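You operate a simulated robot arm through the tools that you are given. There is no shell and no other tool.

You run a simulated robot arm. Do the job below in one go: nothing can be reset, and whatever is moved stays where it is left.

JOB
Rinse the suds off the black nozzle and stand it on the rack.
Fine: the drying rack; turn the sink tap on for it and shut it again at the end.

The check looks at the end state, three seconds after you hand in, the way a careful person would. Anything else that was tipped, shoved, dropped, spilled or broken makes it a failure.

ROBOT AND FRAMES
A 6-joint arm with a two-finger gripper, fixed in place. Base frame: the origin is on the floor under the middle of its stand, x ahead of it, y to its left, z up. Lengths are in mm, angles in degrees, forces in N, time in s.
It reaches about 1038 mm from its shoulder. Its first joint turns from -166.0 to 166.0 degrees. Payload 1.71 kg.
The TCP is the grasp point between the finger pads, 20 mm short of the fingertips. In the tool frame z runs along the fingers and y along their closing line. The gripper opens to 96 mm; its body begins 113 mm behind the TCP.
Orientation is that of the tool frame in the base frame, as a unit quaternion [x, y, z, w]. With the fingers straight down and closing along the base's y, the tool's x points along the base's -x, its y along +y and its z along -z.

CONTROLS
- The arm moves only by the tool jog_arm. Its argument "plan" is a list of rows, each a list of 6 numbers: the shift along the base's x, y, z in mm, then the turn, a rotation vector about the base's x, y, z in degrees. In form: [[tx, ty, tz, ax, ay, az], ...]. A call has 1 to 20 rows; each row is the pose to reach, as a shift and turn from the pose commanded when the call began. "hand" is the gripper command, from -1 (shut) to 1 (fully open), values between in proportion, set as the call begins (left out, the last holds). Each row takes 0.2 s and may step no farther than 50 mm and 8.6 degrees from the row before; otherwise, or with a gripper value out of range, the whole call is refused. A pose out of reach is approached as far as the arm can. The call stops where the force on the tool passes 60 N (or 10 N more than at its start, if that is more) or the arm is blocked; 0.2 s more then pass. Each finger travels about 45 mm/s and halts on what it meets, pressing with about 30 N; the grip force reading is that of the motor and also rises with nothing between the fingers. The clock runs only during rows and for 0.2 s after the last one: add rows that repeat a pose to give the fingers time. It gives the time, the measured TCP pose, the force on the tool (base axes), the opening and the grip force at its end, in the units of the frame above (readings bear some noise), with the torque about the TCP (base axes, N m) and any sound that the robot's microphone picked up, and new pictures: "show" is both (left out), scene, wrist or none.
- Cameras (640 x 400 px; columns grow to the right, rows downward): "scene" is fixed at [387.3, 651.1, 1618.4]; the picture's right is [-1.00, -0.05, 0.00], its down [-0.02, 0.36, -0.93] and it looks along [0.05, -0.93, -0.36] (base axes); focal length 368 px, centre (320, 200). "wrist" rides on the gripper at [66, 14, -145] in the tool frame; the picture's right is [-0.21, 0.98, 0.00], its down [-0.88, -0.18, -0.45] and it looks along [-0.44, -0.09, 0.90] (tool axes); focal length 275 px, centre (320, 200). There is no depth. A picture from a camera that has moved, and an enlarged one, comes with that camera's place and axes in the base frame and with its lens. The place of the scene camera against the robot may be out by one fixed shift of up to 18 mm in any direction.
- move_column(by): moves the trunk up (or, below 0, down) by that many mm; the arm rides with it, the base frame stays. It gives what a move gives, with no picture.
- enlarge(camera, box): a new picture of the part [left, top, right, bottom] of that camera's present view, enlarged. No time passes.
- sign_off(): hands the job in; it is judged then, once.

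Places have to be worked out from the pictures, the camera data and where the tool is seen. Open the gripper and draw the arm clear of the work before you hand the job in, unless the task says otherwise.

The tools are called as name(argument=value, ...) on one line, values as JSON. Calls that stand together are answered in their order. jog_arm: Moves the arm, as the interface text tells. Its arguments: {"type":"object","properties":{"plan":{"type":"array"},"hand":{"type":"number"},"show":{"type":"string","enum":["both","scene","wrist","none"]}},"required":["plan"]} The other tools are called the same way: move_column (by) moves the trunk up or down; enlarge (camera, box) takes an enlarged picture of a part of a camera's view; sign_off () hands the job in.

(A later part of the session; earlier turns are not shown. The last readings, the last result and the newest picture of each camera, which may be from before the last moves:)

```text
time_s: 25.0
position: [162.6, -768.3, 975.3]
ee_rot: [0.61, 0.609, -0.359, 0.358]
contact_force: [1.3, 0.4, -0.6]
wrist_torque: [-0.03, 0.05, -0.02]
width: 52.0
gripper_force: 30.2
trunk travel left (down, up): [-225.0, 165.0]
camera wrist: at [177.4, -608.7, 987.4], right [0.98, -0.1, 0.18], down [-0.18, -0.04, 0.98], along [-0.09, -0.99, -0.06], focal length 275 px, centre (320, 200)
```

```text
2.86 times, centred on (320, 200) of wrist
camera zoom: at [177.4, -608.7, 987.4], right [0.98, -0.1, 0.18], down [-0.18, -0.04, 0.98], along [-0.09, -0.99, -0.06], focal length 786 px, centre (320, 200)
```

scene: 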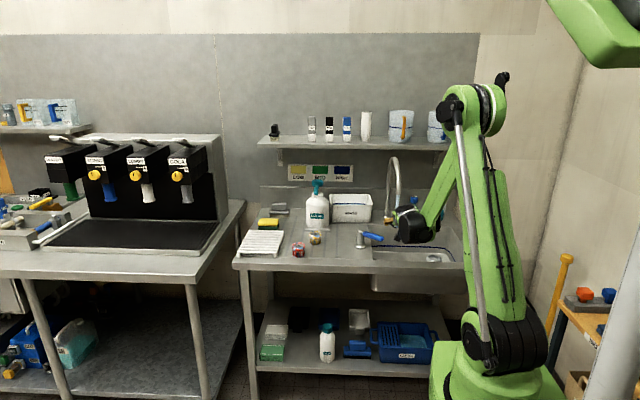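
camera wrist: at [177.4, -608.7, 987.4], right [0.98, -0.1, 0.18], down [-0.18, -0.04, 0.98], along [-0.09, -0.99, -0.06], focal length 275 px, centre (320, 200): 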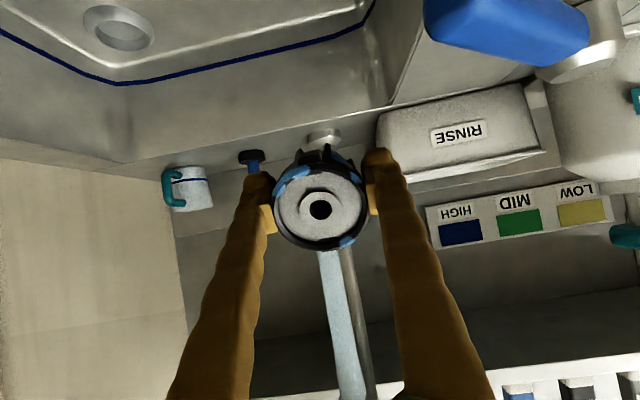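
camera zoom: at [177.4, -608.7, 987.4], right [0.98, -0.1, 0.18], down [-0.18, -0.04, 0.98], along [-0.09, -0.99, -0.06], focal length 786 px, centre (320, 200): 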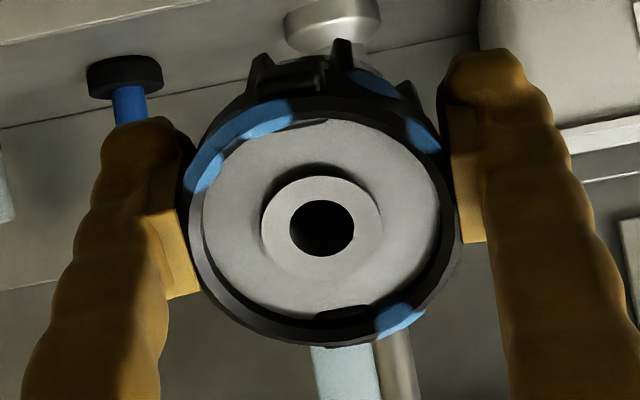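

All the white foam has disappeared; blue patches remain. They may be slower to come off, so I'll keep holding it in the stream and compare again.

jog_arm(plan=[[0, 0, 0, 0, 0, 0], [0, 0, 0, 0, 0, 0], [0, 0, 0, 0, 0, 0], [0, 0, 0, 0, 0, 0], [0, 0, 0, 0, 0, 0], [0, 0, 0, 0, 0, 0], [0, 0, 0, 0, 0, 0], [0, 0, 0, 0, 0, 0], [0, 0, 0, 0, 0, 0], [0, 0, 0, 0, 0, 0], [0, 0, 0, 0, 0, 0], [0, 0, 0, 0, 0, 0], [0, 0, 0, 0, 0, 0], [0, 0, 0, 0, 0, 0], [0, 0, 0, 0, 0, 0]], show="wrist")

enlarge(camera="wrist", box=[240, 130, 400, 270])

enlarge(camera="scene", box=[270, 220, 350, 270])

```text
time_s: 28.2
position: [162.5, -768.1, 975.5]
ee_rot: [0.61, 0.609, -0.359, 0.358]
contact_force: [-0.5, 0.0, -0.9]
wrist_torque: [0.05, -0.01, -0.01]
width: 52.1
gripper_force: 29.4
trunk travel left (down, up): [-225.0, 165.0]
camera wrist: at [177.4, -608.7, 987.4], right [0.98, -0.1, 0.18], down [-0.18, -0.04, 0.98], along [-0.09, -0.99, -0.06], focal length 275 px, centre (320, 200)
```

wrist: 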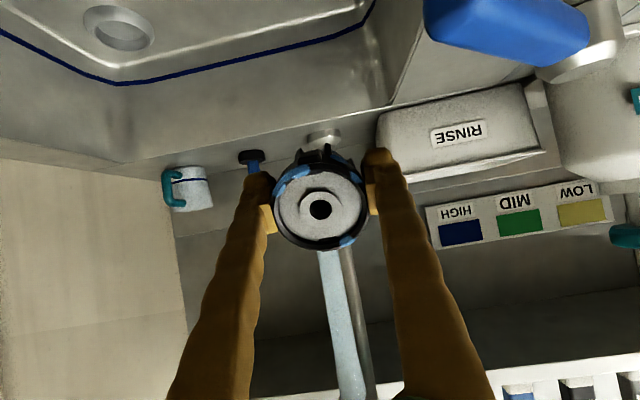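

```text
2.86 times, centred on (320, 200) of wrist
camera zoom: at [177.4, -608.7, 987.4], right [0.98, -0.1, 0.18], down [-0.18, -0.04, 0.98], along [-0.09, -0.99, -0.06], focal length 786 px, centre (320, 200)
```

zoom: 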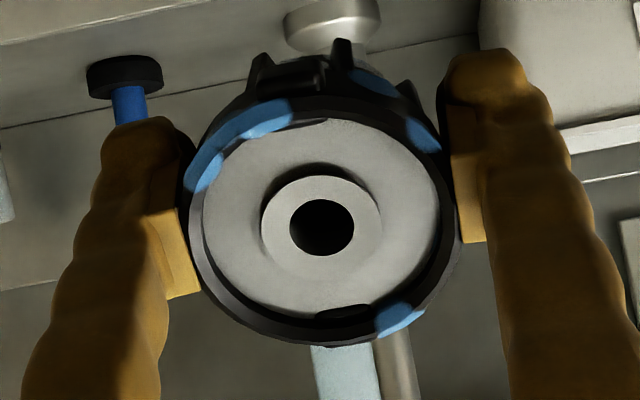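

```text
8.00 times, centred on (310, 245) of scene
camera zoom: at [387.3, 651.1, 1618.4], right [-1.0, -0.05, 0.0], down [-0.02, 0.36, -0.93], along [0.05, -0.93, -0.36], focal length 2948 px, centre (400, -160)
```

zoom: 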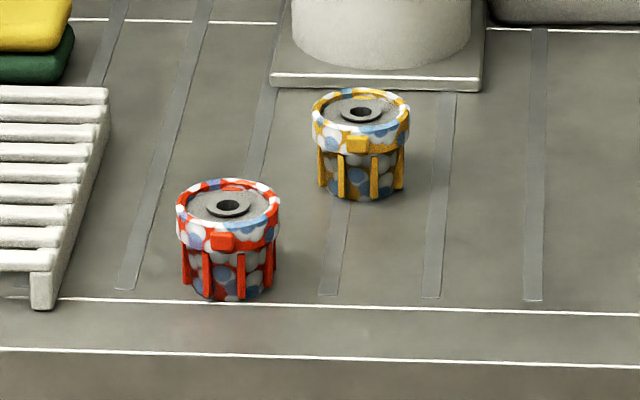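

White foam is all gone, but the blue patches haven't changed over 5 s. The stream is landing behind the front ring, so I'll shift the nozzle so the stream falls directly on the ring and on the blue patch nearest the top, to test whether it washes off.

jog_arm(plan=[[-5, -8, 0, 0, 0, 0], [-10, -15, 0, 0, 0, 0], [-10, -15, 0, 0, 0, 0], [-10, -15, 0, 0, 0, 0], [-10, -15, 0, 0, 0, 0], [-10, -15, 0, 0, 0, 0], [-10, -15, 0, 0, 0, 0], [-10, -15, 0, 0, 0, 0], [-10, -15, 0, 0, 0, 0], [-10, -15, 0, 0, 0, 0]], show="wrist")

enlarge(camera="wrist", box=[240, 130, 400, 270])

```text
time_s: 30.4
position: [151.9, -783.8, 976.2]
ee_rot: [0.61, 0.609, -0.359, 0.357]
contact_force: [-0.6, 0.0, -0.8]
wrist_torque: [0.02, 0.0, 0.01]
width: 52.1
gripper_force: 30.1
trunk travel left (down, up): [-225.0, 165.0]
camera wrist: at [166.7, -623.8, 987.9], right [0.98, -0.1, 0.18], down [-0.18, -0.04, 0.98], along [-0.09, -0.99, -0.06], focal length 275 px, centre (320, 200)
```

wrist: 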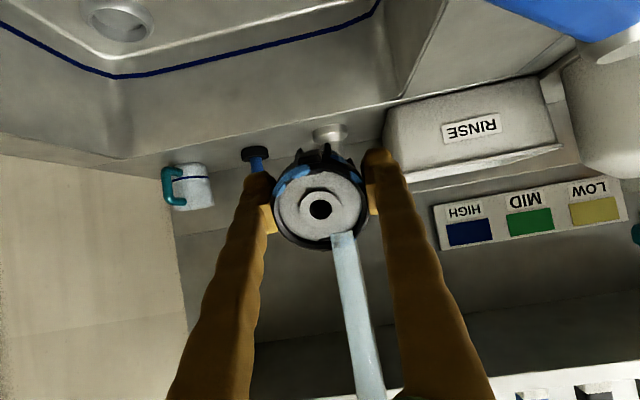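

```text
2.86 times, centred on (320, 200) of wrist
camera zoom: at [166.7, -623.8, 987.9], right [0.98, -0.1, 0.18], down [-0.18, -0.04, 0.98], along [-0.09, -0.99, -0.06], focal length 786 px, centre (320, 200)
```

zoom: 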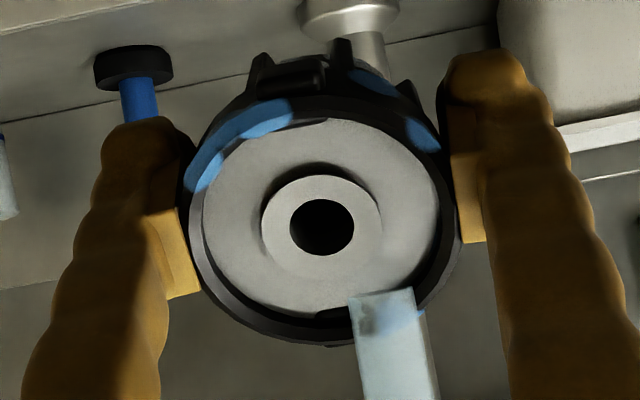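

The stream now lands directly on the ring at the blue patch. I'll hold 2 s here and then shift back off it to compare.

jog_arm(plan=[[0, 0, 0, 0, 0, 0], [0, 3, 0, 0, 0, 0], [0, 5, 0, 0, 0, 0], [0, 5, 0, 0, 0, 0], [0, 5, 0, 0, 0, 0], [0, 5, 0, 0, 0, 0], [0, 5, 0, 0, 0, 0], [0, 10, 0, 0, 0, 0], [5, 25, 0, 0, 0, 0], [10, 35, 0, 0, 0, 0], [10, 45, 0, 0, 0, 0]], show="wrist")

enlarge(camera="wrist", box=[240, 130, 400, 270])

```text
time_s: 32.8
position: [161.2, -738.7, 976.4]
ee_rot: [0.61, 0.609, -0.359, 0.357]
contact_force: [0.2, 0.0, -0.1]
wrist_torque: [-0.01, 0.01, 0.01]
width: 52.1
gripper_force: 29.7
trunk travel left (down, up): [-225.0, 165.0]
camera wrist: at [177.2, -577.3, 987.6], right [0.98, -0.1, 0.18], down [-0.18, -0.04, 0.98], along [-0.09, -0.99, -0.06], focal length 275 px, centre (320, 200)
```

wrist: 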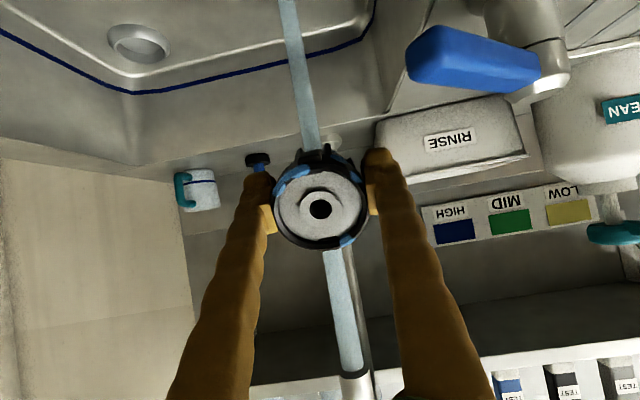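

```text
2.86 times, centred on (320, 200) of wrist
camera zoom: at [177.2, -577.3, 987.6], right [0.98, -0.1, 0.18], down [-0.18, -0.04, 0.98], along [-0.09, -0.99, -0.06], focal length 786 px, centre (320, 200)
```

zoom: 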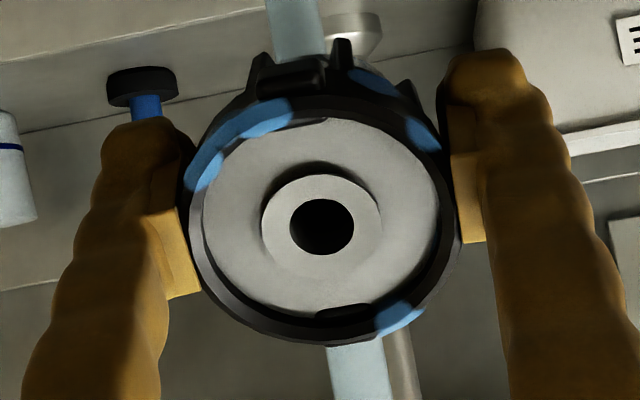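

The blue patches did not respond even to direct stream. To expose all sides and find out whether they are suds or markings, I'll return to the stream and rotate the nozzle slowly about the tool axis while rinsing.

jog_arm(plan=[[0, -14, 0, 0, 0, 0], [0, -28, 0, 0, 0, 0], [0, -30, 0, 0, 6.928, 4], [0, -30, 0, 0, 13.856, 8], [0, -30, 0, 0, 20.785, 12], [0, -30, 0, 0, 27.713, 16], [0, -30, 0, 0, 34.641, 20], [0, -30, 0, 0, 38.971, 22.5], [0, -30, 0, 0, 38.971, 22.5], [0, -30, 0, 0, 38.971, 22.5], [0, -30, 0, 0, 38.971, 22.5], [0, -30, 0, 0, 38.971, 22.5]])

enlarge(camera="wrist", box=[240, 130, 400, 270])

enlarge(camera="scene", box=[370, 170, 450, 270])

```text
time_s: 35.4
position: [162.5, -768.3, 975.1]
ee_rot: [0.328, 0.798, -0.465, 0.197]
contact_force: [0.3, -0.5, -1.2]
wrist_torque: [0.01, 0.0, -0.01]
width: 52.3
gripper_force: 30.0
trunk travel left (down, up): [-225.0, 165.0]
camera wrist: at [124.8, -612.9, 996.1], right [0.84, 0.27, -0.47], down [0.49, 0.02, 0.87], along [0.25, -0.96, -0.11], focal length 275 px, centre (320, 200)
```

scene: 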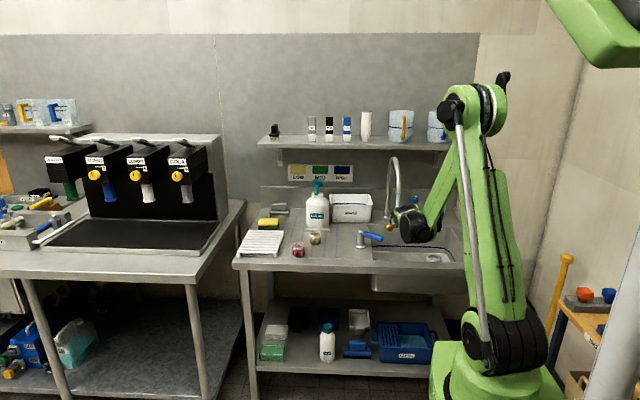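
wrist: 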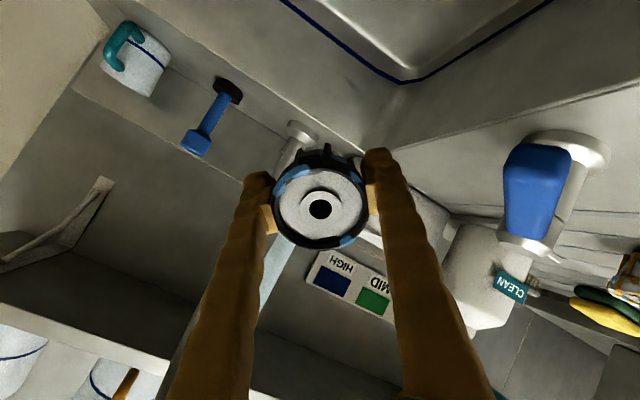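

```text
2.86 times, centred on (320, 200) of wrist
camera zoom: at [124.8, -612.9, 996.1], right [0.84, 0.27, -0.47], down [0.49, 0.02, 0.87], along [0.25, -0.96, -0.11], focal length 786 px, centre (320, 200)
```

zoom: 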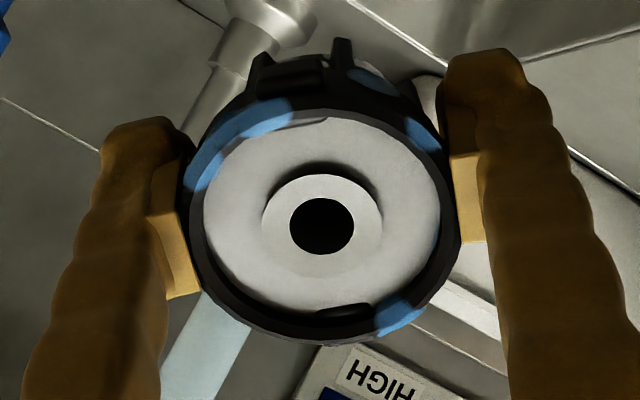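

```text
4.00 times, centred on (410, 220) of scene
camera zoom: at [387.3, 651.1, 1618.4], right [-1.0, -0.05, 0.0], down [-0.02, 0.36, -0.93], along [0.05, -0.93, -0.36], focal length 1474 px, centre (-40, 120)
```

zoom: 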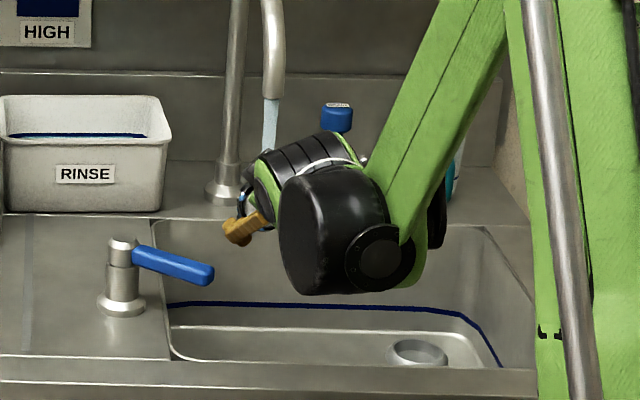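

No change in the blue patches at 45°. I'll continue rotating in the stream, to about 180° total, so the opposite side faces up to the water.

jog_arm(plan=[[0, 0, 0, 0, 6.928, 4], [0, 0, 0, 0, 13.856, 8], [0, 0, 0, 0, 20.785, 12], [0, 0, 0, 0, 27.713, 16], [0, 0, 0, 0, 34.641, 20], [0, 0, 0, 0, 41.569, 24], [0, 0, 0, 0, 48.497, 28], [0, 0, 0, 0, 55.426, 32], [0, 0, 0, 0, 62.354, 36], [0, 0, 0, 0, 69.282, 40], [0, 0, 0, 0, 76.21, 44], [0, 0, 0, 0, 77.942, 45], [0, 0, 0, 0, 77.942, 45], [0, 0, 0, 0, 77.942, 45], [0, 0, 0, 0, 77.942, 45], [0, 0, 0, 0, 77.942, 45], [0, 0, 0, 0, 77.942, 45]])

enlarge(camera="wrist", box=[240, 130, 400, 270])

enlarge(camera="scene", box=[370, 170, 450, 270])

```text
time_s: 39.0
position: [161.4, -767.8, 975.7]
ee_rot: [-0.335, 0.801, -0.46, -0.186]
contact_force: [0.6, -0.6, -0.1]
wrist_torque: [0.02, 0.01, -0.02]
width: 52.0
gripper_force: 30.0
trunk travel left (down, up): [-225.0, 165.0]
camera wrist: at [105.0, -661.0, 1079.1], right [-0.55, 0.42, -0.72], down [0.75, 0.64, -0.19], along [0.38, -0.65, -0.66], focal length 275 px, centre (320, 200)
```

scene: 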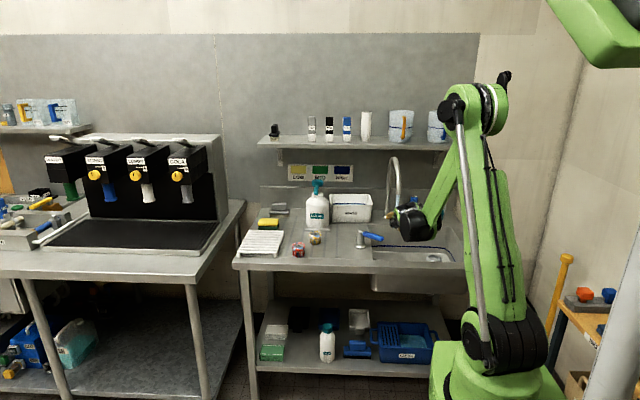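
wrist: 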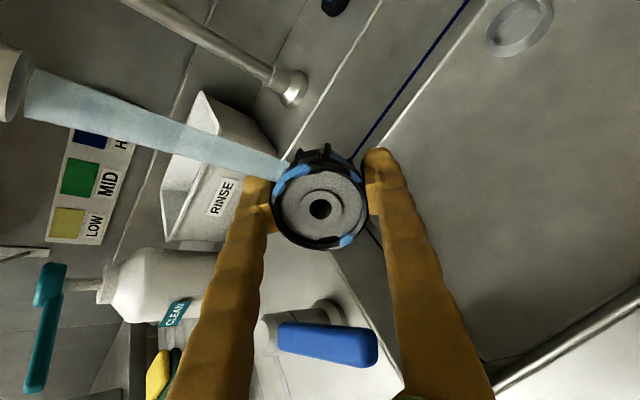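

```text
2.86 times, centred on (320, 200) of wrist
camera zoom: at [105.0, -661.0, 1079.1], right [-0.55, 0.42, -0.72], down [0.75, 0.64, -0.19], along [0.38, -0.65, -0.66], focal length 786 px, centre (320, 200)
```

zoom: 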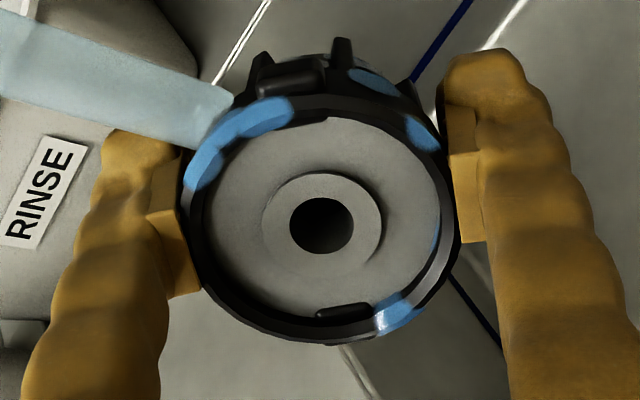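

```text
4.00 times, centred on (410, 220) of scene
camera zoom: at [387.3, 651.1, 1618.4], right [-1.0, -0.05, 0.0], down [-0.02, 0.36, -0.93], along [0.05, -0.93, -0.36], focal length 1474 px, centre (-40, 120)
```

zoom: 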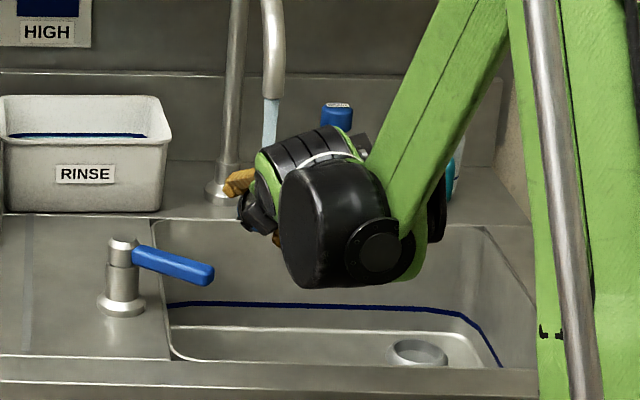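

Even with the stream landing directly on a blue patch nothing changes, while every white bubble patch is gone. I'll finish the rotation to 180° so the last side gets rinsed, and then inspect all around.

jog_arm(plan=[[0, 0, 0, 0, 6.928, 4], [0, 0, 0, 0, 13.856, 8], [0, 0, 0, 0, 20.785, 12], [0, 0, 0, 0, 27.713, 16], [0, 0, 0, 0, 34.641, 20], [0, 0, 0, 0, 38.971, 22.5], [0, 0, 0, 0, 38.971, 22.5], [0, 0, 0, 0, 38.971, 22.5], [0, 0, 0, 0, 38.971, 22.5], [0, 0, 0, 0, 38.971, 22.5], [0, 0, 0, 0, 38.971, 22.5], [0, 0, 0, 0, 38.971, 22.5], [0, 0, 0, 0, 38.971, 22.5], [0, 0, 0, 0, 38.971, 22.5]])

enlarge(camera="wrist", box=[240, 130, 400, 270])

enlarge(camera="scene", box=[370, 170, 450, 270])

```text
time_s: 42.0
position: [162.3, -769.6, 975.2]
ee_rot: [0.615, -0.615, 0.349, 0.35]
contact_force: [0.3, -1.0, 0.0]
wrist_torque: [-0.04, -0.01, 0.01]
width: 52.0
gripper_force: 30.3
trunk travel left (down, up): [-225.0, 165.0]
camera wrist: at [148.7, -675.7, 1104.7], right [-0.98, 0.11, -0.18], down [0.18, 0.83, -0.53], along [0.09, -0.55, -0.83], focal length 275 px, centre (320, 200)
```

scene: 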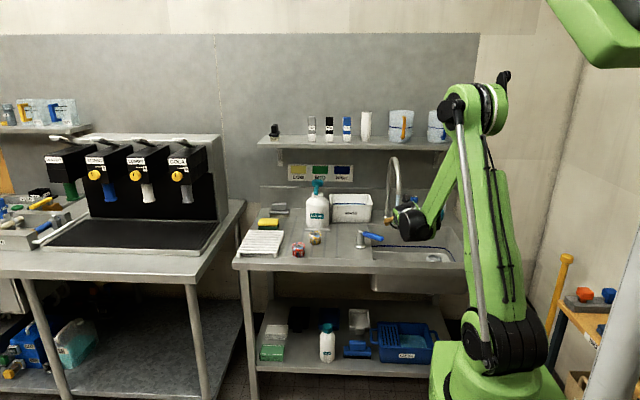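
wrist: 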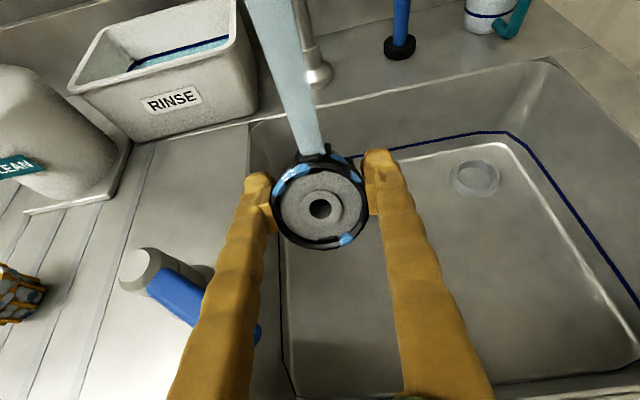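

```text
2.86 times, centred on (320, 200) of wrist
camera zoom: at [148.7, -675.7, 1104.7], right [-0.98, 0.11, -0.18], down [0.18, 0.83, -0.53], along [0.09, -0.55, -0.83], focal length 786 px, centre (320, 200)
```

zoom: 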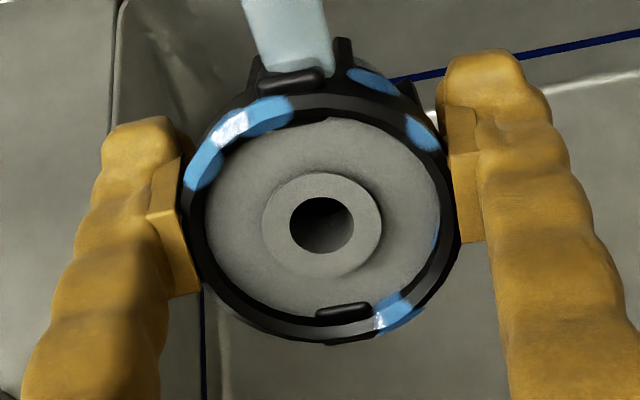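

```text
4.00 times, centred on (410, 220) of scene
camera zoom: at [387.3, 651.1, 1618.4], right [-1.0, -0.05, 0.0], down [-0.02, 0.36, -0.93], along [0.05, -0.93, -0.36], focal length 1474 px, centre (-40, 120)
```

zoom: 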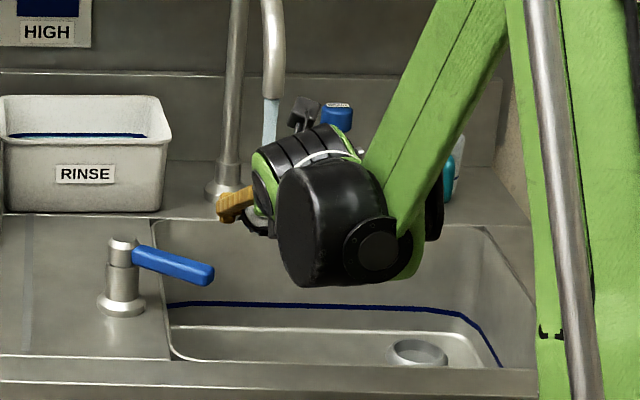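

The blue patches look like smooth glossy markings, while the white bubbly foam is gone. I'll also run water onto the top face and hole in case that clears the blue. I'll move a little further in so the stream lands on the top face.

jog_arm(plan=[[0, -8, 0, 0, 0, 0], [0, -16, 0, 0, 0, 0], [0, -24, 0, 0, 0, 0], [0, -30, 0, 0, 0, 0], [0, -30, 0, 0, 0, 0], [0, -30, 0, 0, 0, 0], [0, -30, 0, 0, 0, 0], [0, -30, 0, 0, 0, 0], [0, -30, 0, 0, 0, 0], [0, -30, 0, 0, 0, 0], [0, -30, 0, 0, 0, 0], [0, -30, 0, 0, 0, 0]], show="wrist")

enlarge(camera="wrist", box=[240, 130, 400, 270])

```text
time_s: 44.6
position: [161.9, -799.7, 976.2]
ee_rot: [-0.614, 0.616, -0.348, -0.35]
contact_force: [-0.4, -0.5, -0.4]
wrist_torque: [-0.01, 0.01, 0.01]
width: 51.7
gripper_force: 30.1
trunk travel left (down, up): [-225.0, 165.0]
camera wrist: at [148.4, -706.2, 1105.2], right [-0.98, 0.11, -0.18], down [0.18, 0.83, -0.53], along [0.09, -0.55, -0.83], focal length 275 px, centre (320, 200)
```

wrist: 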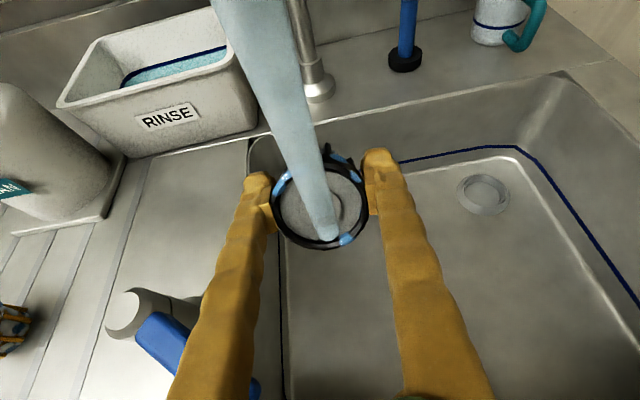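

```text
2.86 times, centred on (320, 200) of wrist
camera zoom: at [148.4, -706.2, 1105.2], right [-0.98, 0.11, -0.18], down [0.18, 0.83, -0.53], along [0.09, -0.55, -0.83], focal length 786 px, centre (320, 200)
```

zoom: 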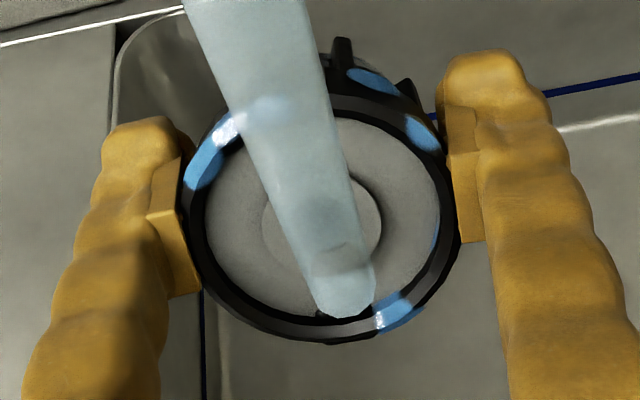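

The water covers the top face too, with no effect on the blue. I'll zoom on the still-sudsy amber nozzle at the edge of this view to compare its white and blue patches.

enlarge(camera="wrist", box=[0, 280, 60, 360])

enlarge(camera="scene", box=[286, 225, 326, 262])

enlarge(camera="wrist", box=[270, 140, 370, 180])

```text
5.00 times, centred on (30, 320) of wrist
camera zoom: at [148.4, -706.2, 1105.2], right [-0.98, 0.11, -0.18], down [0.18, 0.83, -0.53], along [0.09, -0.55, -0.83], focal length 1376 px, centre (1770, -400)
```

zoom: 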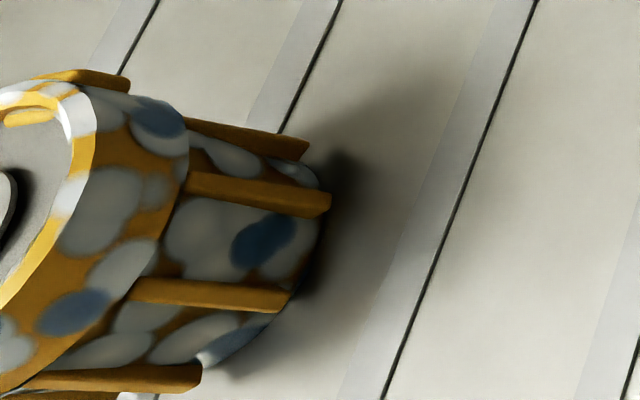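

```text
10.81 times, centred on (306, 244) of scene
camera zoom: at [387.3, 651.1, 1618.4], right [-1.0, -0.05, 0.0], down [-0.02, 0.36, -0.93], along [0.05, -0.93, -0.36], focal length 3983 px, centre (471, -270)
```

zoom: 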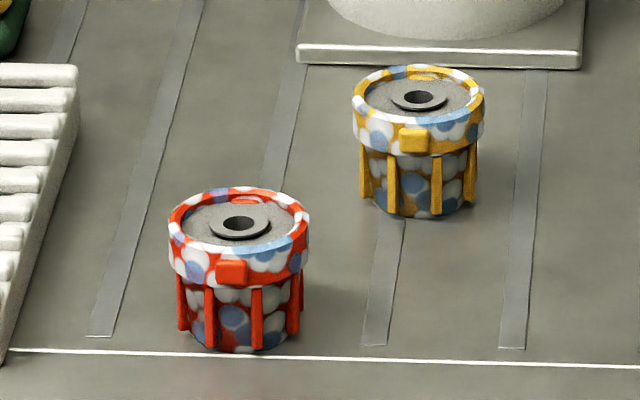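

```text
6.40 times, centred on (320, 160) of wrist
camera zoom: at [148.4, -706.2, 1105.2], right [-0.98, 0.11, -0.18], down [0.18, 0.83, -0.53], along [0.09, -0.55, -0.83], focal length 1762 px, centre (320, 456)
```

zoom: 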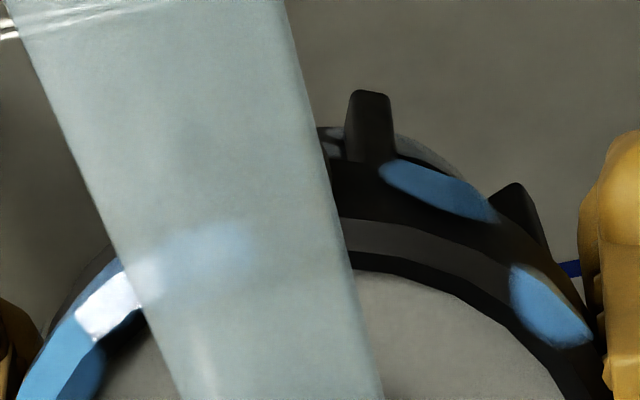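

The blobs on the other nozzles are flat colour patches, part white foam and part blue. On the black nozzle only blue is left, and it looks unaffected by water. I'll draw the nozzle out of the stream, bring it upright in front of the counter, and inspect the opposite side with the scene camera.

jog_arm(plan=[[0, 40, 0, 0, 0, 0], [0, 80, 10, 0, 0, 0], [0, 120, 25, 0, 0, 0], [10, 150, 40, 0, 0, 0], [30, 170, 50, 7.5, 0, 0], [50, 175, 55, 15, 0, 0], [70, 180, 60, 22.5, 0, 0], [90, 180, 60, 30, 0, 0], [110, 180, 60, 37.5, 0, 0], [130, 180, 60, 45, 0, 0], [140, 180, 60, 52.5, 0, 0], [140, 180, 60, 60, 0, 0], [140, 180, 60, 60, 0, 0]])

enlarge(camera="wrist", box=[240, 130, 400, 270])

enlarge(camera="scene", box=[330, 190, 390, 250])

```text
time_s: 47.4
position: [302.6, -618.8, 1035.4]
ee_rot: [-0.707, 0.707, 0.005, 0.006]
contact_force: [0.5, 0.5, -0.3]
wrist_torque: [0.04, 0.04, -0.02]
width: 51.5
gripper_force: 29.9
trunk travel left (down, up): [-225.0, 165.0]
camera wrist: at [289.6, -685.2, 1177.4], right [-0.98, 0.21, 0.0], down [0.19, 0.87, 0.46], along [0.09, 0.45, -0.89], focal length 275 px, centre (320, 200)
```

scene: 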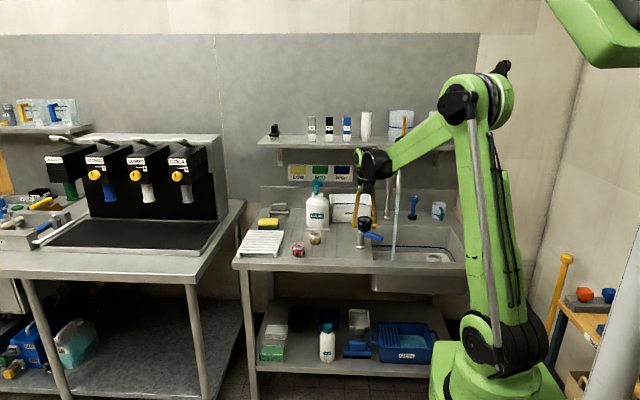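
wrist: 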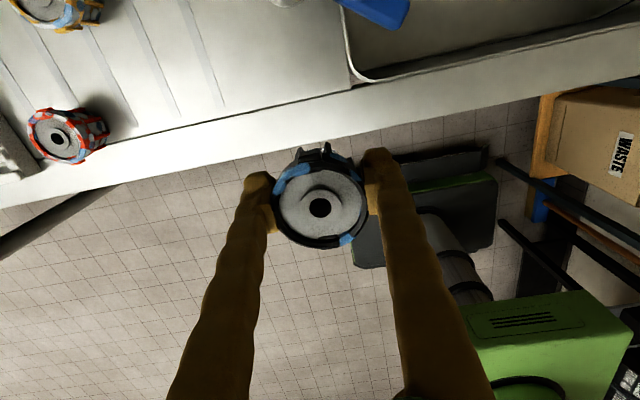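

```text
2.86 times, centred on (320, 200) of wrist
camera zoom: at [289.6, -685.2, 1177.4], right [-0.98, 0.21, 0.0], down [0.19, 0.87, 0.46], along [0.09, 0.45, -0.89], focal length 786 px, centre (320, 200)
```

zoom: 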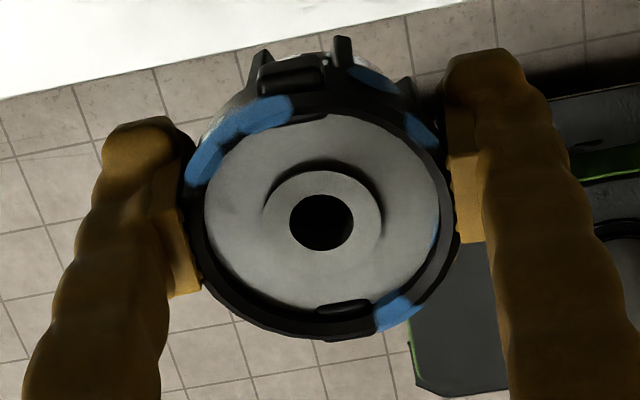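

```text
6.67 times, centred on (360, 220) of scene
camera zoom: at [387.3, 651.1, 1618.4], right [-1.0, -0.05, 0.0], down [-0.02, 0.36, -0.93], along [0.05, -0.93, -0.36], focal length 2456 px, centre (53, 67)
```

zoom: 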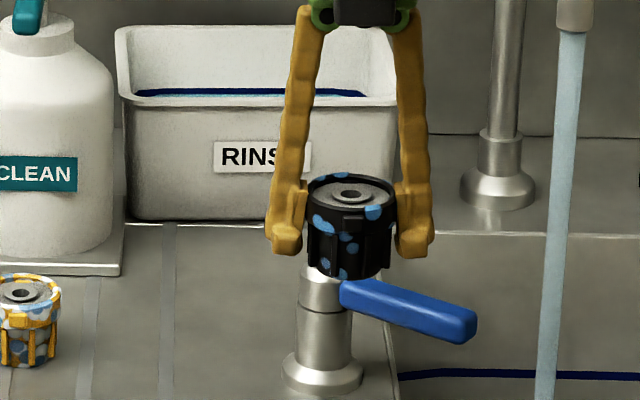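

The opposite side shows no white foam at all; the remaining blue dots look like a printed fleck pattern under the foam. I'll now carry the nozzle high along the front toward the rack, which I judge to span x≈644–797, y≈-620 to -826, top z≈877.

jog_arm(plan=[[40, -3, 5, 0, 0, 0], [82, -6, 10, 0, 0, 0], [124, -9, 15, 0, 0, 0], [166, -12, 20, 0, 0, 0], [208, -15, 20, 0, 0, 0], [250, -18, 20, 0, 0, 0], [292, -22, 20, 0, 0, 0], [334, -26, 20, 0, 0, 0], [372, -31, 20, 0, 0, 0], [372, -31, 20, 0, 0, 0]])

```text
time_s: 49.6
position: [675.5, -649.3, 1054.1]
ee_rot: [-0.706, 0.708, 0.006, 0.004]
contact_force: [1.1, -0.3, -0.6]
wrist_torque: [0.01, 0.05, -0.01]
width: 51.5
gripper_force: 29.8
trunk travel left (down, up): [-225.0, 165.0]
camera wrist: at [663.3, -715.7, 1195.7], right [-0.98, 0.21, 0.0], down [0.19, 0.87, 0.46], along [0.09, 0.45, -0.89], focal length 275 px, centre (320, 200)
```

scene: 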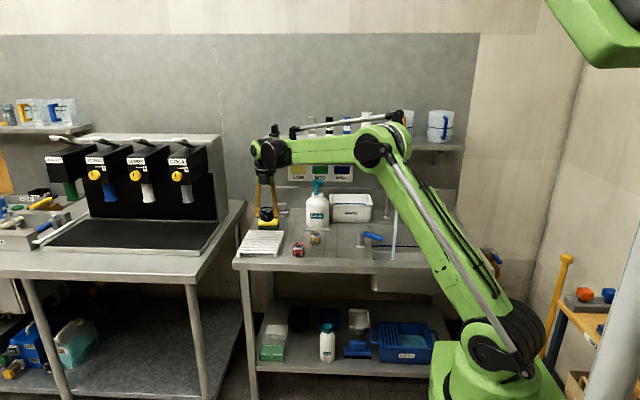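
wrist: 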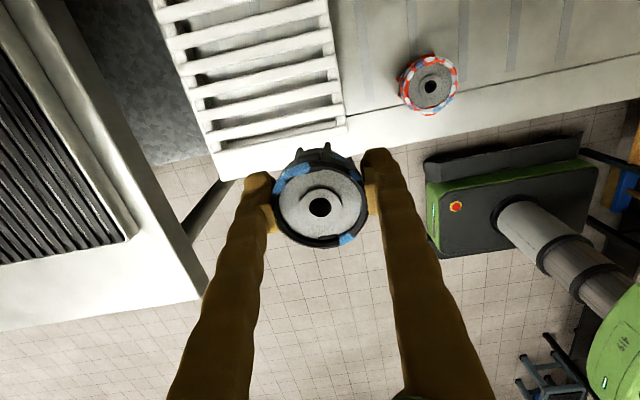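

The arm reaches fine and the rack is visible just beyond the nozzle. I'll enlarge it to locate the slats.

enlarge(camera="wrist", box=[140, 0, 380, 190])

enlarge(camera="scene", box=[230, 190, 330, 265])

```text
2.11 times, centred on (260, 95) of wrist
camera zoom: at [663.3, -715.7, 1195.7], right [-0.98, 0.21, 0.0], down [0.19, 0.87, 0.46], along [0.09, 0.45, -0.89], focal length 580 px, centre (446, 421)
```

zoom: 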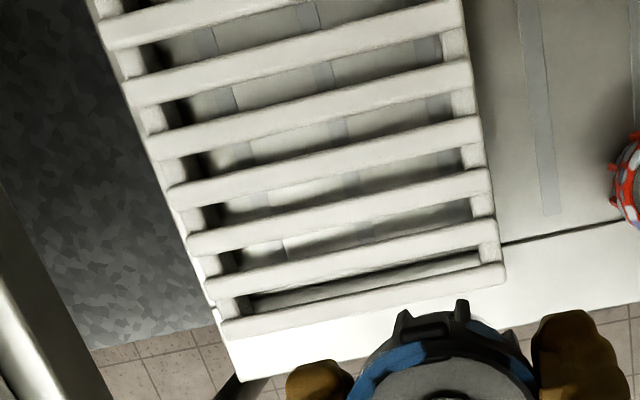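

```text
5.33 times, centred on (280, 228) of scene
camera zoom: at [387.3, 651.1, 1618.4], right [-1.0, -0.05, 0.0], down [-0.02, 0.36, -0.93], along [0.05, -0.93, -0.36], focal length 1965 px, centre (533, 53)
```

zoom: 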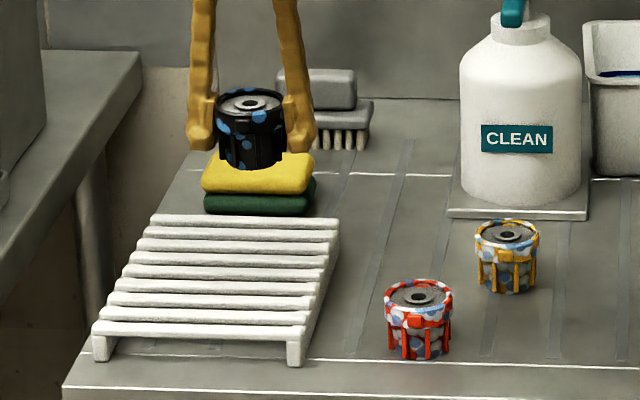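

The slats run along x with about 23.6 mm pitch: slat 1 at y≈-639, slat 3 at ≈-686, slat 4 at ≈-709. I'll aim to stand the nozzle at (697,-697), midway between slats 3 and 4, and first come down to about 65 mm above it.

jog_arm(plan=[[10, -24, -10, 0, 0, 0], [21, -48, -30, 0, 0, 0], [21, -48, -65, 0, 0, 0], [21, -48, -85, 0, 0, 0], [21, -48, -85, 0, 0, 0]])

enlarge(camera="wrist", box=[140, 0, 500, 225])

enlarge(camera="scene", box=[230, 190, 330, 265])

```text
time_s: 50.8
position: [694.3, -696.9, 969.9]
ee_rot: [0.707, -0.707, -0.005, -0.004]
contact_force: [-0.7, -0.8, -0.9]
wrist_torque: [0.0, -0.01, 0.01]
width: 51.7
gripper_force: 30.1
trunk travel left (down, up): [-225.0, 165.0]
camera wrist: at [681.3, -763.8, 1111.5], right [-0.98, 0.21, 0.0], down [0.19, 0.87, 0.46], along [0.09, 0.45, -0.89], focal length 275 px, centre (320, 200)
```

scene: 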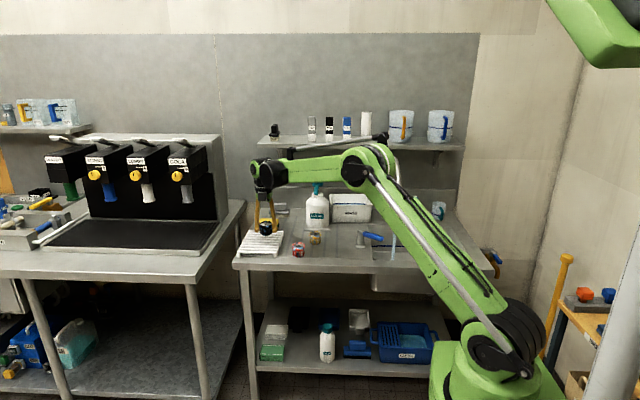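
wrist: 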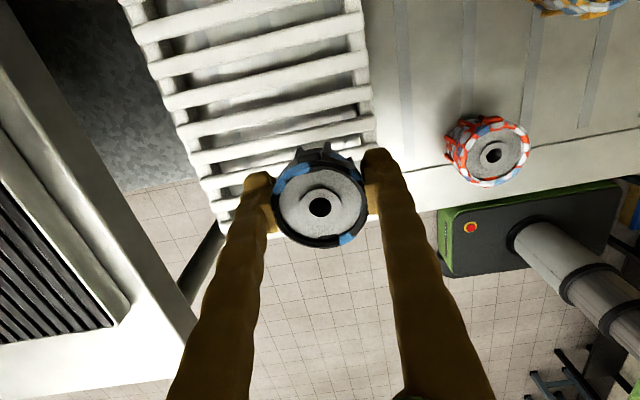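

```text
1.78 times, centred on (320, 112) of wrist
camera zoom: at [681.3, -763.8, 1111.5], right [-0.98, 0.21, 0.0], down [0.19, 0.87, 0.46], along [0.09, 0.45, -0.89], focal length 489 px, centre (320, 356)
```

zoom: 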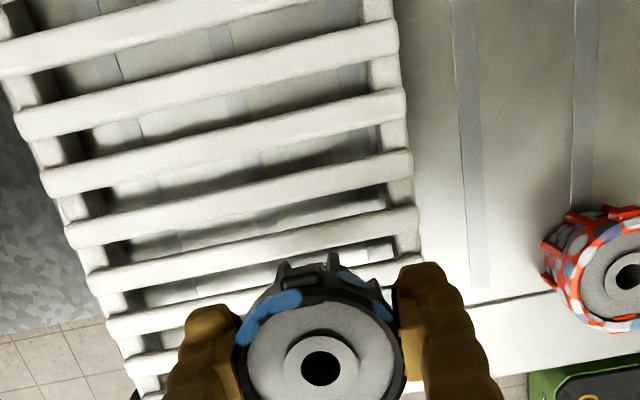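

```text
5.33 times, centred on (280, 228) of scene
camera zoom: at [387.3, 651.1, 1618.4], right [-1.0, -0.05, 0.0], down [-0.02, 0.36, -0.93], along [0.05, -0.93, -0.36], focal length 1965 px, centre (533, 53)
```

zoom: 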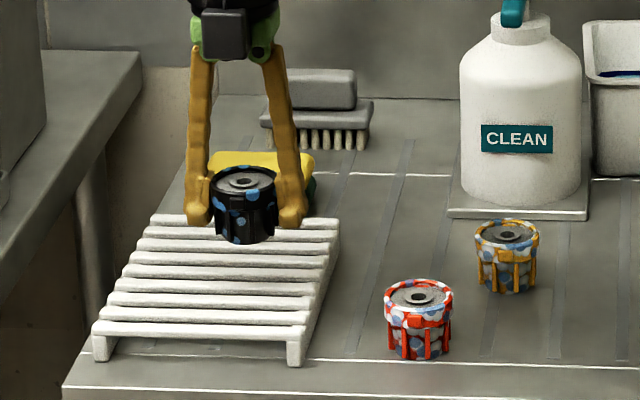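

The rack top triangulates to z≈876, so contact should come at a TCP height of about 908. I'll descend to 918, then creep in small steps while watching the force.

jog_arm(plan=[[0, 0, -15, 0, 0, 0], [0, 0, -30, 0, 0, 0], [0, 0, -42, 0, 0, 0], [0, 0, -50, 0, 0, 0], [0, 0, -52, 0, 0, 0], [0, 0, -52, 0, 0, 0]])

enlarge(camera="scene", box=[230, 210, 310, 260])

```text
time_s: 52.2
position: [695.1, -696.5, 918.0]
ee_rot: [0.707, -0.707, -0.005, -0.005]
contact_force: [1.9, 0.1, 5.8]
wrist_torque: [0.05, -0.17, 0.03]
width: 51.9
gripper_force: 30.4
trunk travel left (down, up): [-225.0, 165.0]
camera wrist: at [681.2, -762.9, 1060.8], right [-0.98, 0.21, 0.0], down [0.19, 0.87, 0.46], along [0.09, 0.45, -0.89], focal length 275 px, centre (320, 200)
```

scene: 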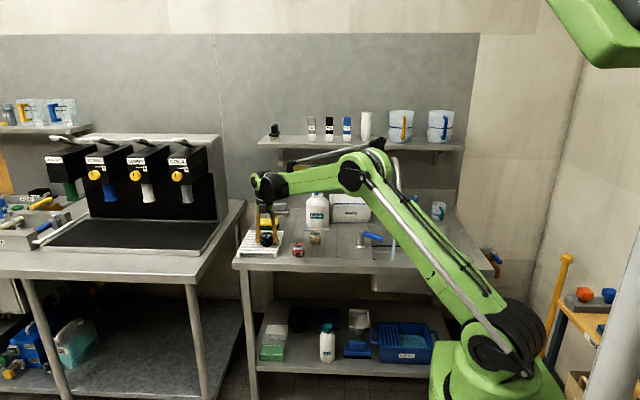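
wrist: 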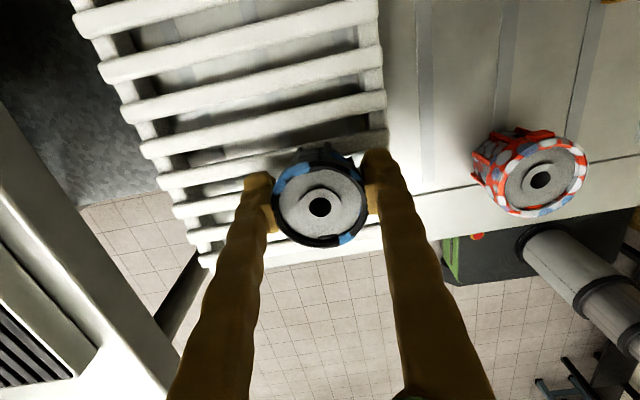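

```text
8.00 times, centred on (270, 235) of scene
camera zoom: at [387.3, 651.1, 1618.4], right [-1.0, -0.05, 0.0], down [-0.02, 0.36, -0.93], along [0.05, -0.93, -0.36], focal length 2948 px, centre (720, -80)
```

zoom: 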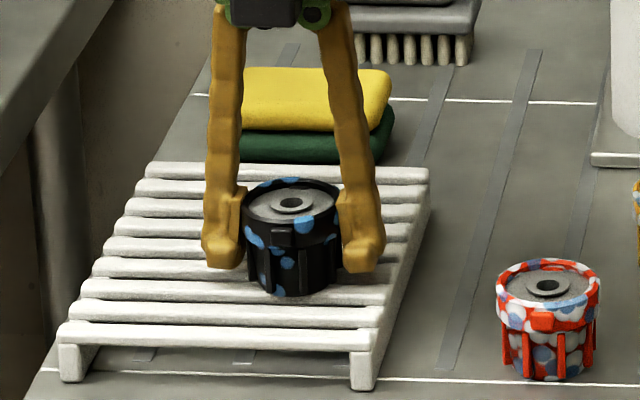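

The force of 5.8 N upward shows the nozzle is standing on the slats. I'll open the fingers moderately (to about 75 mm) and check that it stays upright.

jog_arm(plan=[[0, 0, 0, 0, 0, 0], [0, 0, 0, 0, 0, 0], [0, 0, 0, 0, 0, 0], [0, 0, 0, 0, 0, 0]], hand=0.56)

enlarge(camera="scene", box=[230, 210, 310, 260])

enlarge(camera="wrist", box=[240, 130, 400, 270])

```text
time_s: 53.2
position: [694.0, -696.6, 917.7]
ee_rot: [0.707, -0.707, -0.005, -0.005]
contact_force: [0.2, -0.2, 0.1]
wrist_torque: [-0.01, 0.0, 0.01]
width: 74.9
gripper_force: 0.1
trunk travel left (down, up): [-225.0, 165.0]
camera wrist: at [681.3, -763.2, 1060.4], right [-0.98, 0.21, 0.0], down [0.19, 0.87, 0.46], along [0.09, 0.45, -0.89], focal length 275 px, centre (320, 200)
```

scene: 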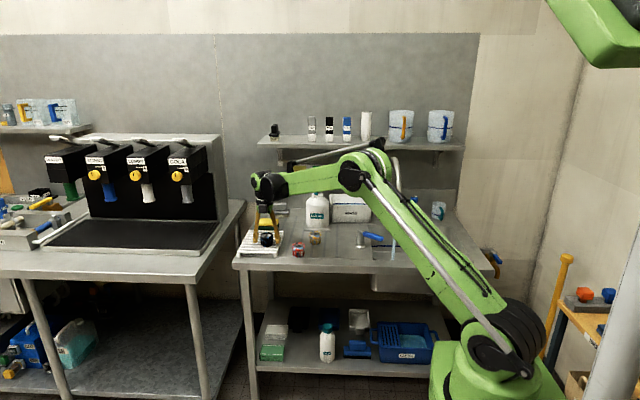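
wrist: 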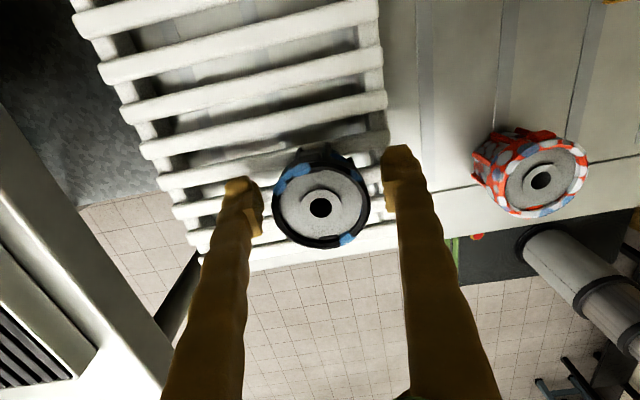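

```text
8.00 times, centred on (270, 235) of scene
camera zoom: at [387.3, 651.1, 1618.4], right [-1.0, -0.05, 0.0], down [-0.02, 0.36, -0.93], along [0.05, -0.93, -0.36], focal length 2948 px, centre (720, -80)
```

zoom: 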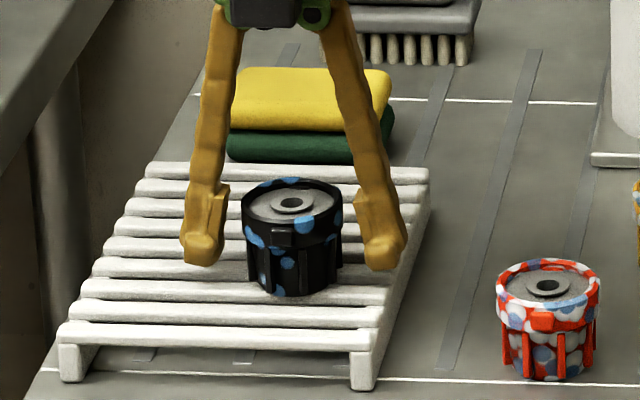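

```text
2.86 times, centred on (320, 200) of wrist
camera zoom: at [681.3, -763.2, 1060.4], right [-0.98, 0.21, 0.0], down [0.19, 0.87, 0.46], along [0.09, 0.45, -0.89], focal length 786 px, centre (320, 200)
```

zoom: 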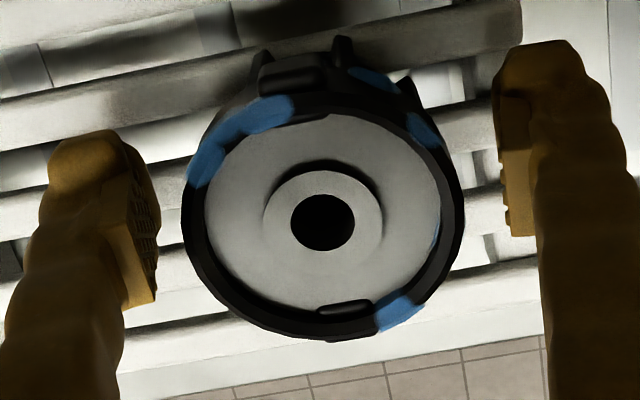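

The nozzle stands upright on the rack, free of the fingers, with no white foam on the visible faces. I'll rise clear and turn the tool so the wrist camera can view the sides that were under the finger pads.

jog_arm(plan=[[0, 0, 20, 0, 0, 0], [0, 0, 50, 0, 0, 0], [0, 0, 90, 0, 0, 0], [-20, 0, 125, 0, 0, -8], [-35, 5, 140, 0, 0, -16], [-50, 8, 145, 0, 0, -24], [-60, 10, 145, 0, 0, -32], [-70, 10, 145, 0, 0, -40], [-80, 10, 145, 0, 0, -48], [-90, 10, 145, 0, 0, -56], [-100, 10, 145, 0, 0, -64], [-110, 10, 145, 0, 0, -72], [-115, 10, 145, 0, 0, -80], [-120, 10, 145, 0, 0, -88], [-120, 10, 145, 0, 0, -90], [-120, 10, 145, 0, 0, -90]])

enlarge(camera="wrist", box=[240, 130, 400, 270])

enlarge(camera="scene", box=[240, 215, 300, 255])

```text
time_s: 56.6
position: [574.3, -687.7, 1062.9]
ee_rot: [0.001, 1.0, 0.0, 0.007]
contact_force: [-0.2, -0.5, 0.7]
wrist_torque: [0.01, 0.0, 0.03]
width: 74.7
gripper_force: 0.0
trunk travel left (down, up): [-225.0, 165.0]
camera wrist: at [507.3, -671.8, 1205.9], right [0.21, 0.98, 0.0], down [0.87, -0.19, 0.46], along [0.45, -0.09, -0.89], focal length 275 px, centre (320, 200)
```

scene: 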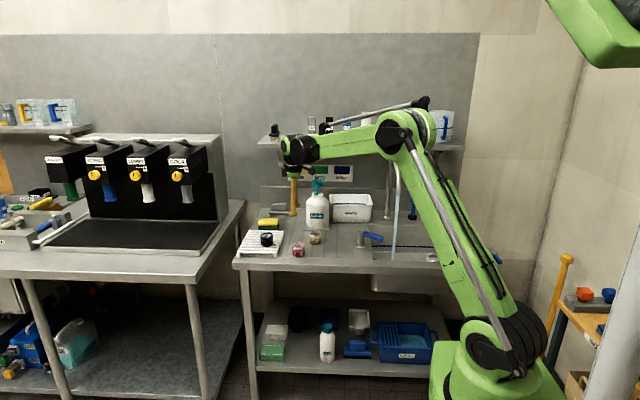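
wrist: 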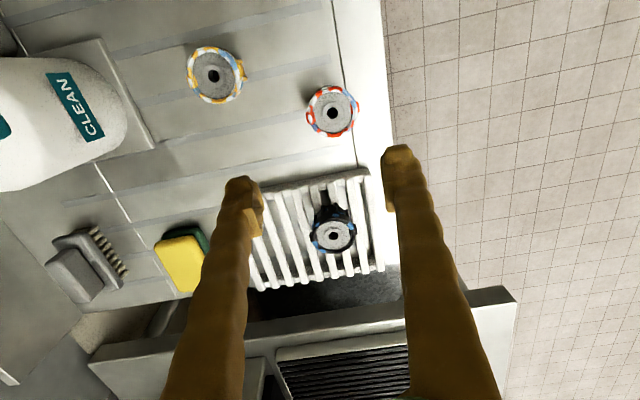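

```text
2.86 times, centred on (320, 200) of wrist
camera zoom: at [507.3, -671.8, 1205.9], right [0.21, 0.98, 0.0], down [0.87, -0.19, 0.46], along [0.45, -0.09, -0.89], focal length 786 px, centre (320, 200)
```

zoom: 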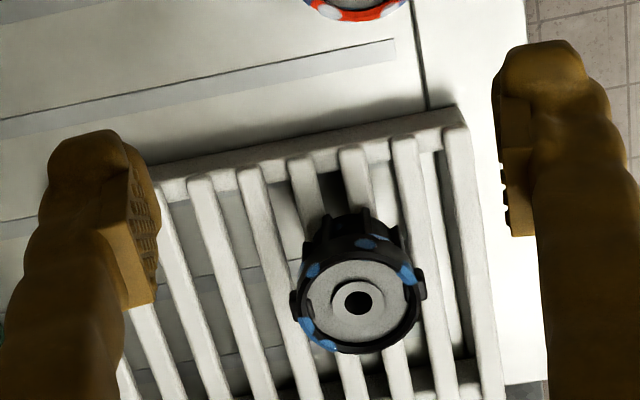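

```text
10.00 times, centred on (270, 235) of scene
camera zoom: at [387.3, 651.1, 1618.4], right [-1.0, -0.05, 0.0], down [-0.02, 0.36, -0.93], along [0.05, -0.93, -0.36], focal length 3685 px, centre (820, -150)
```

zoom: 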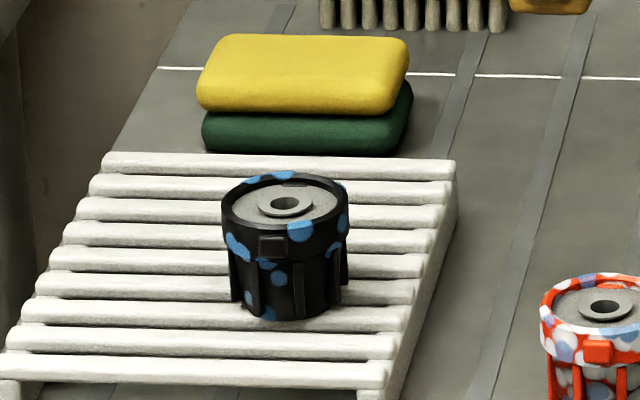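

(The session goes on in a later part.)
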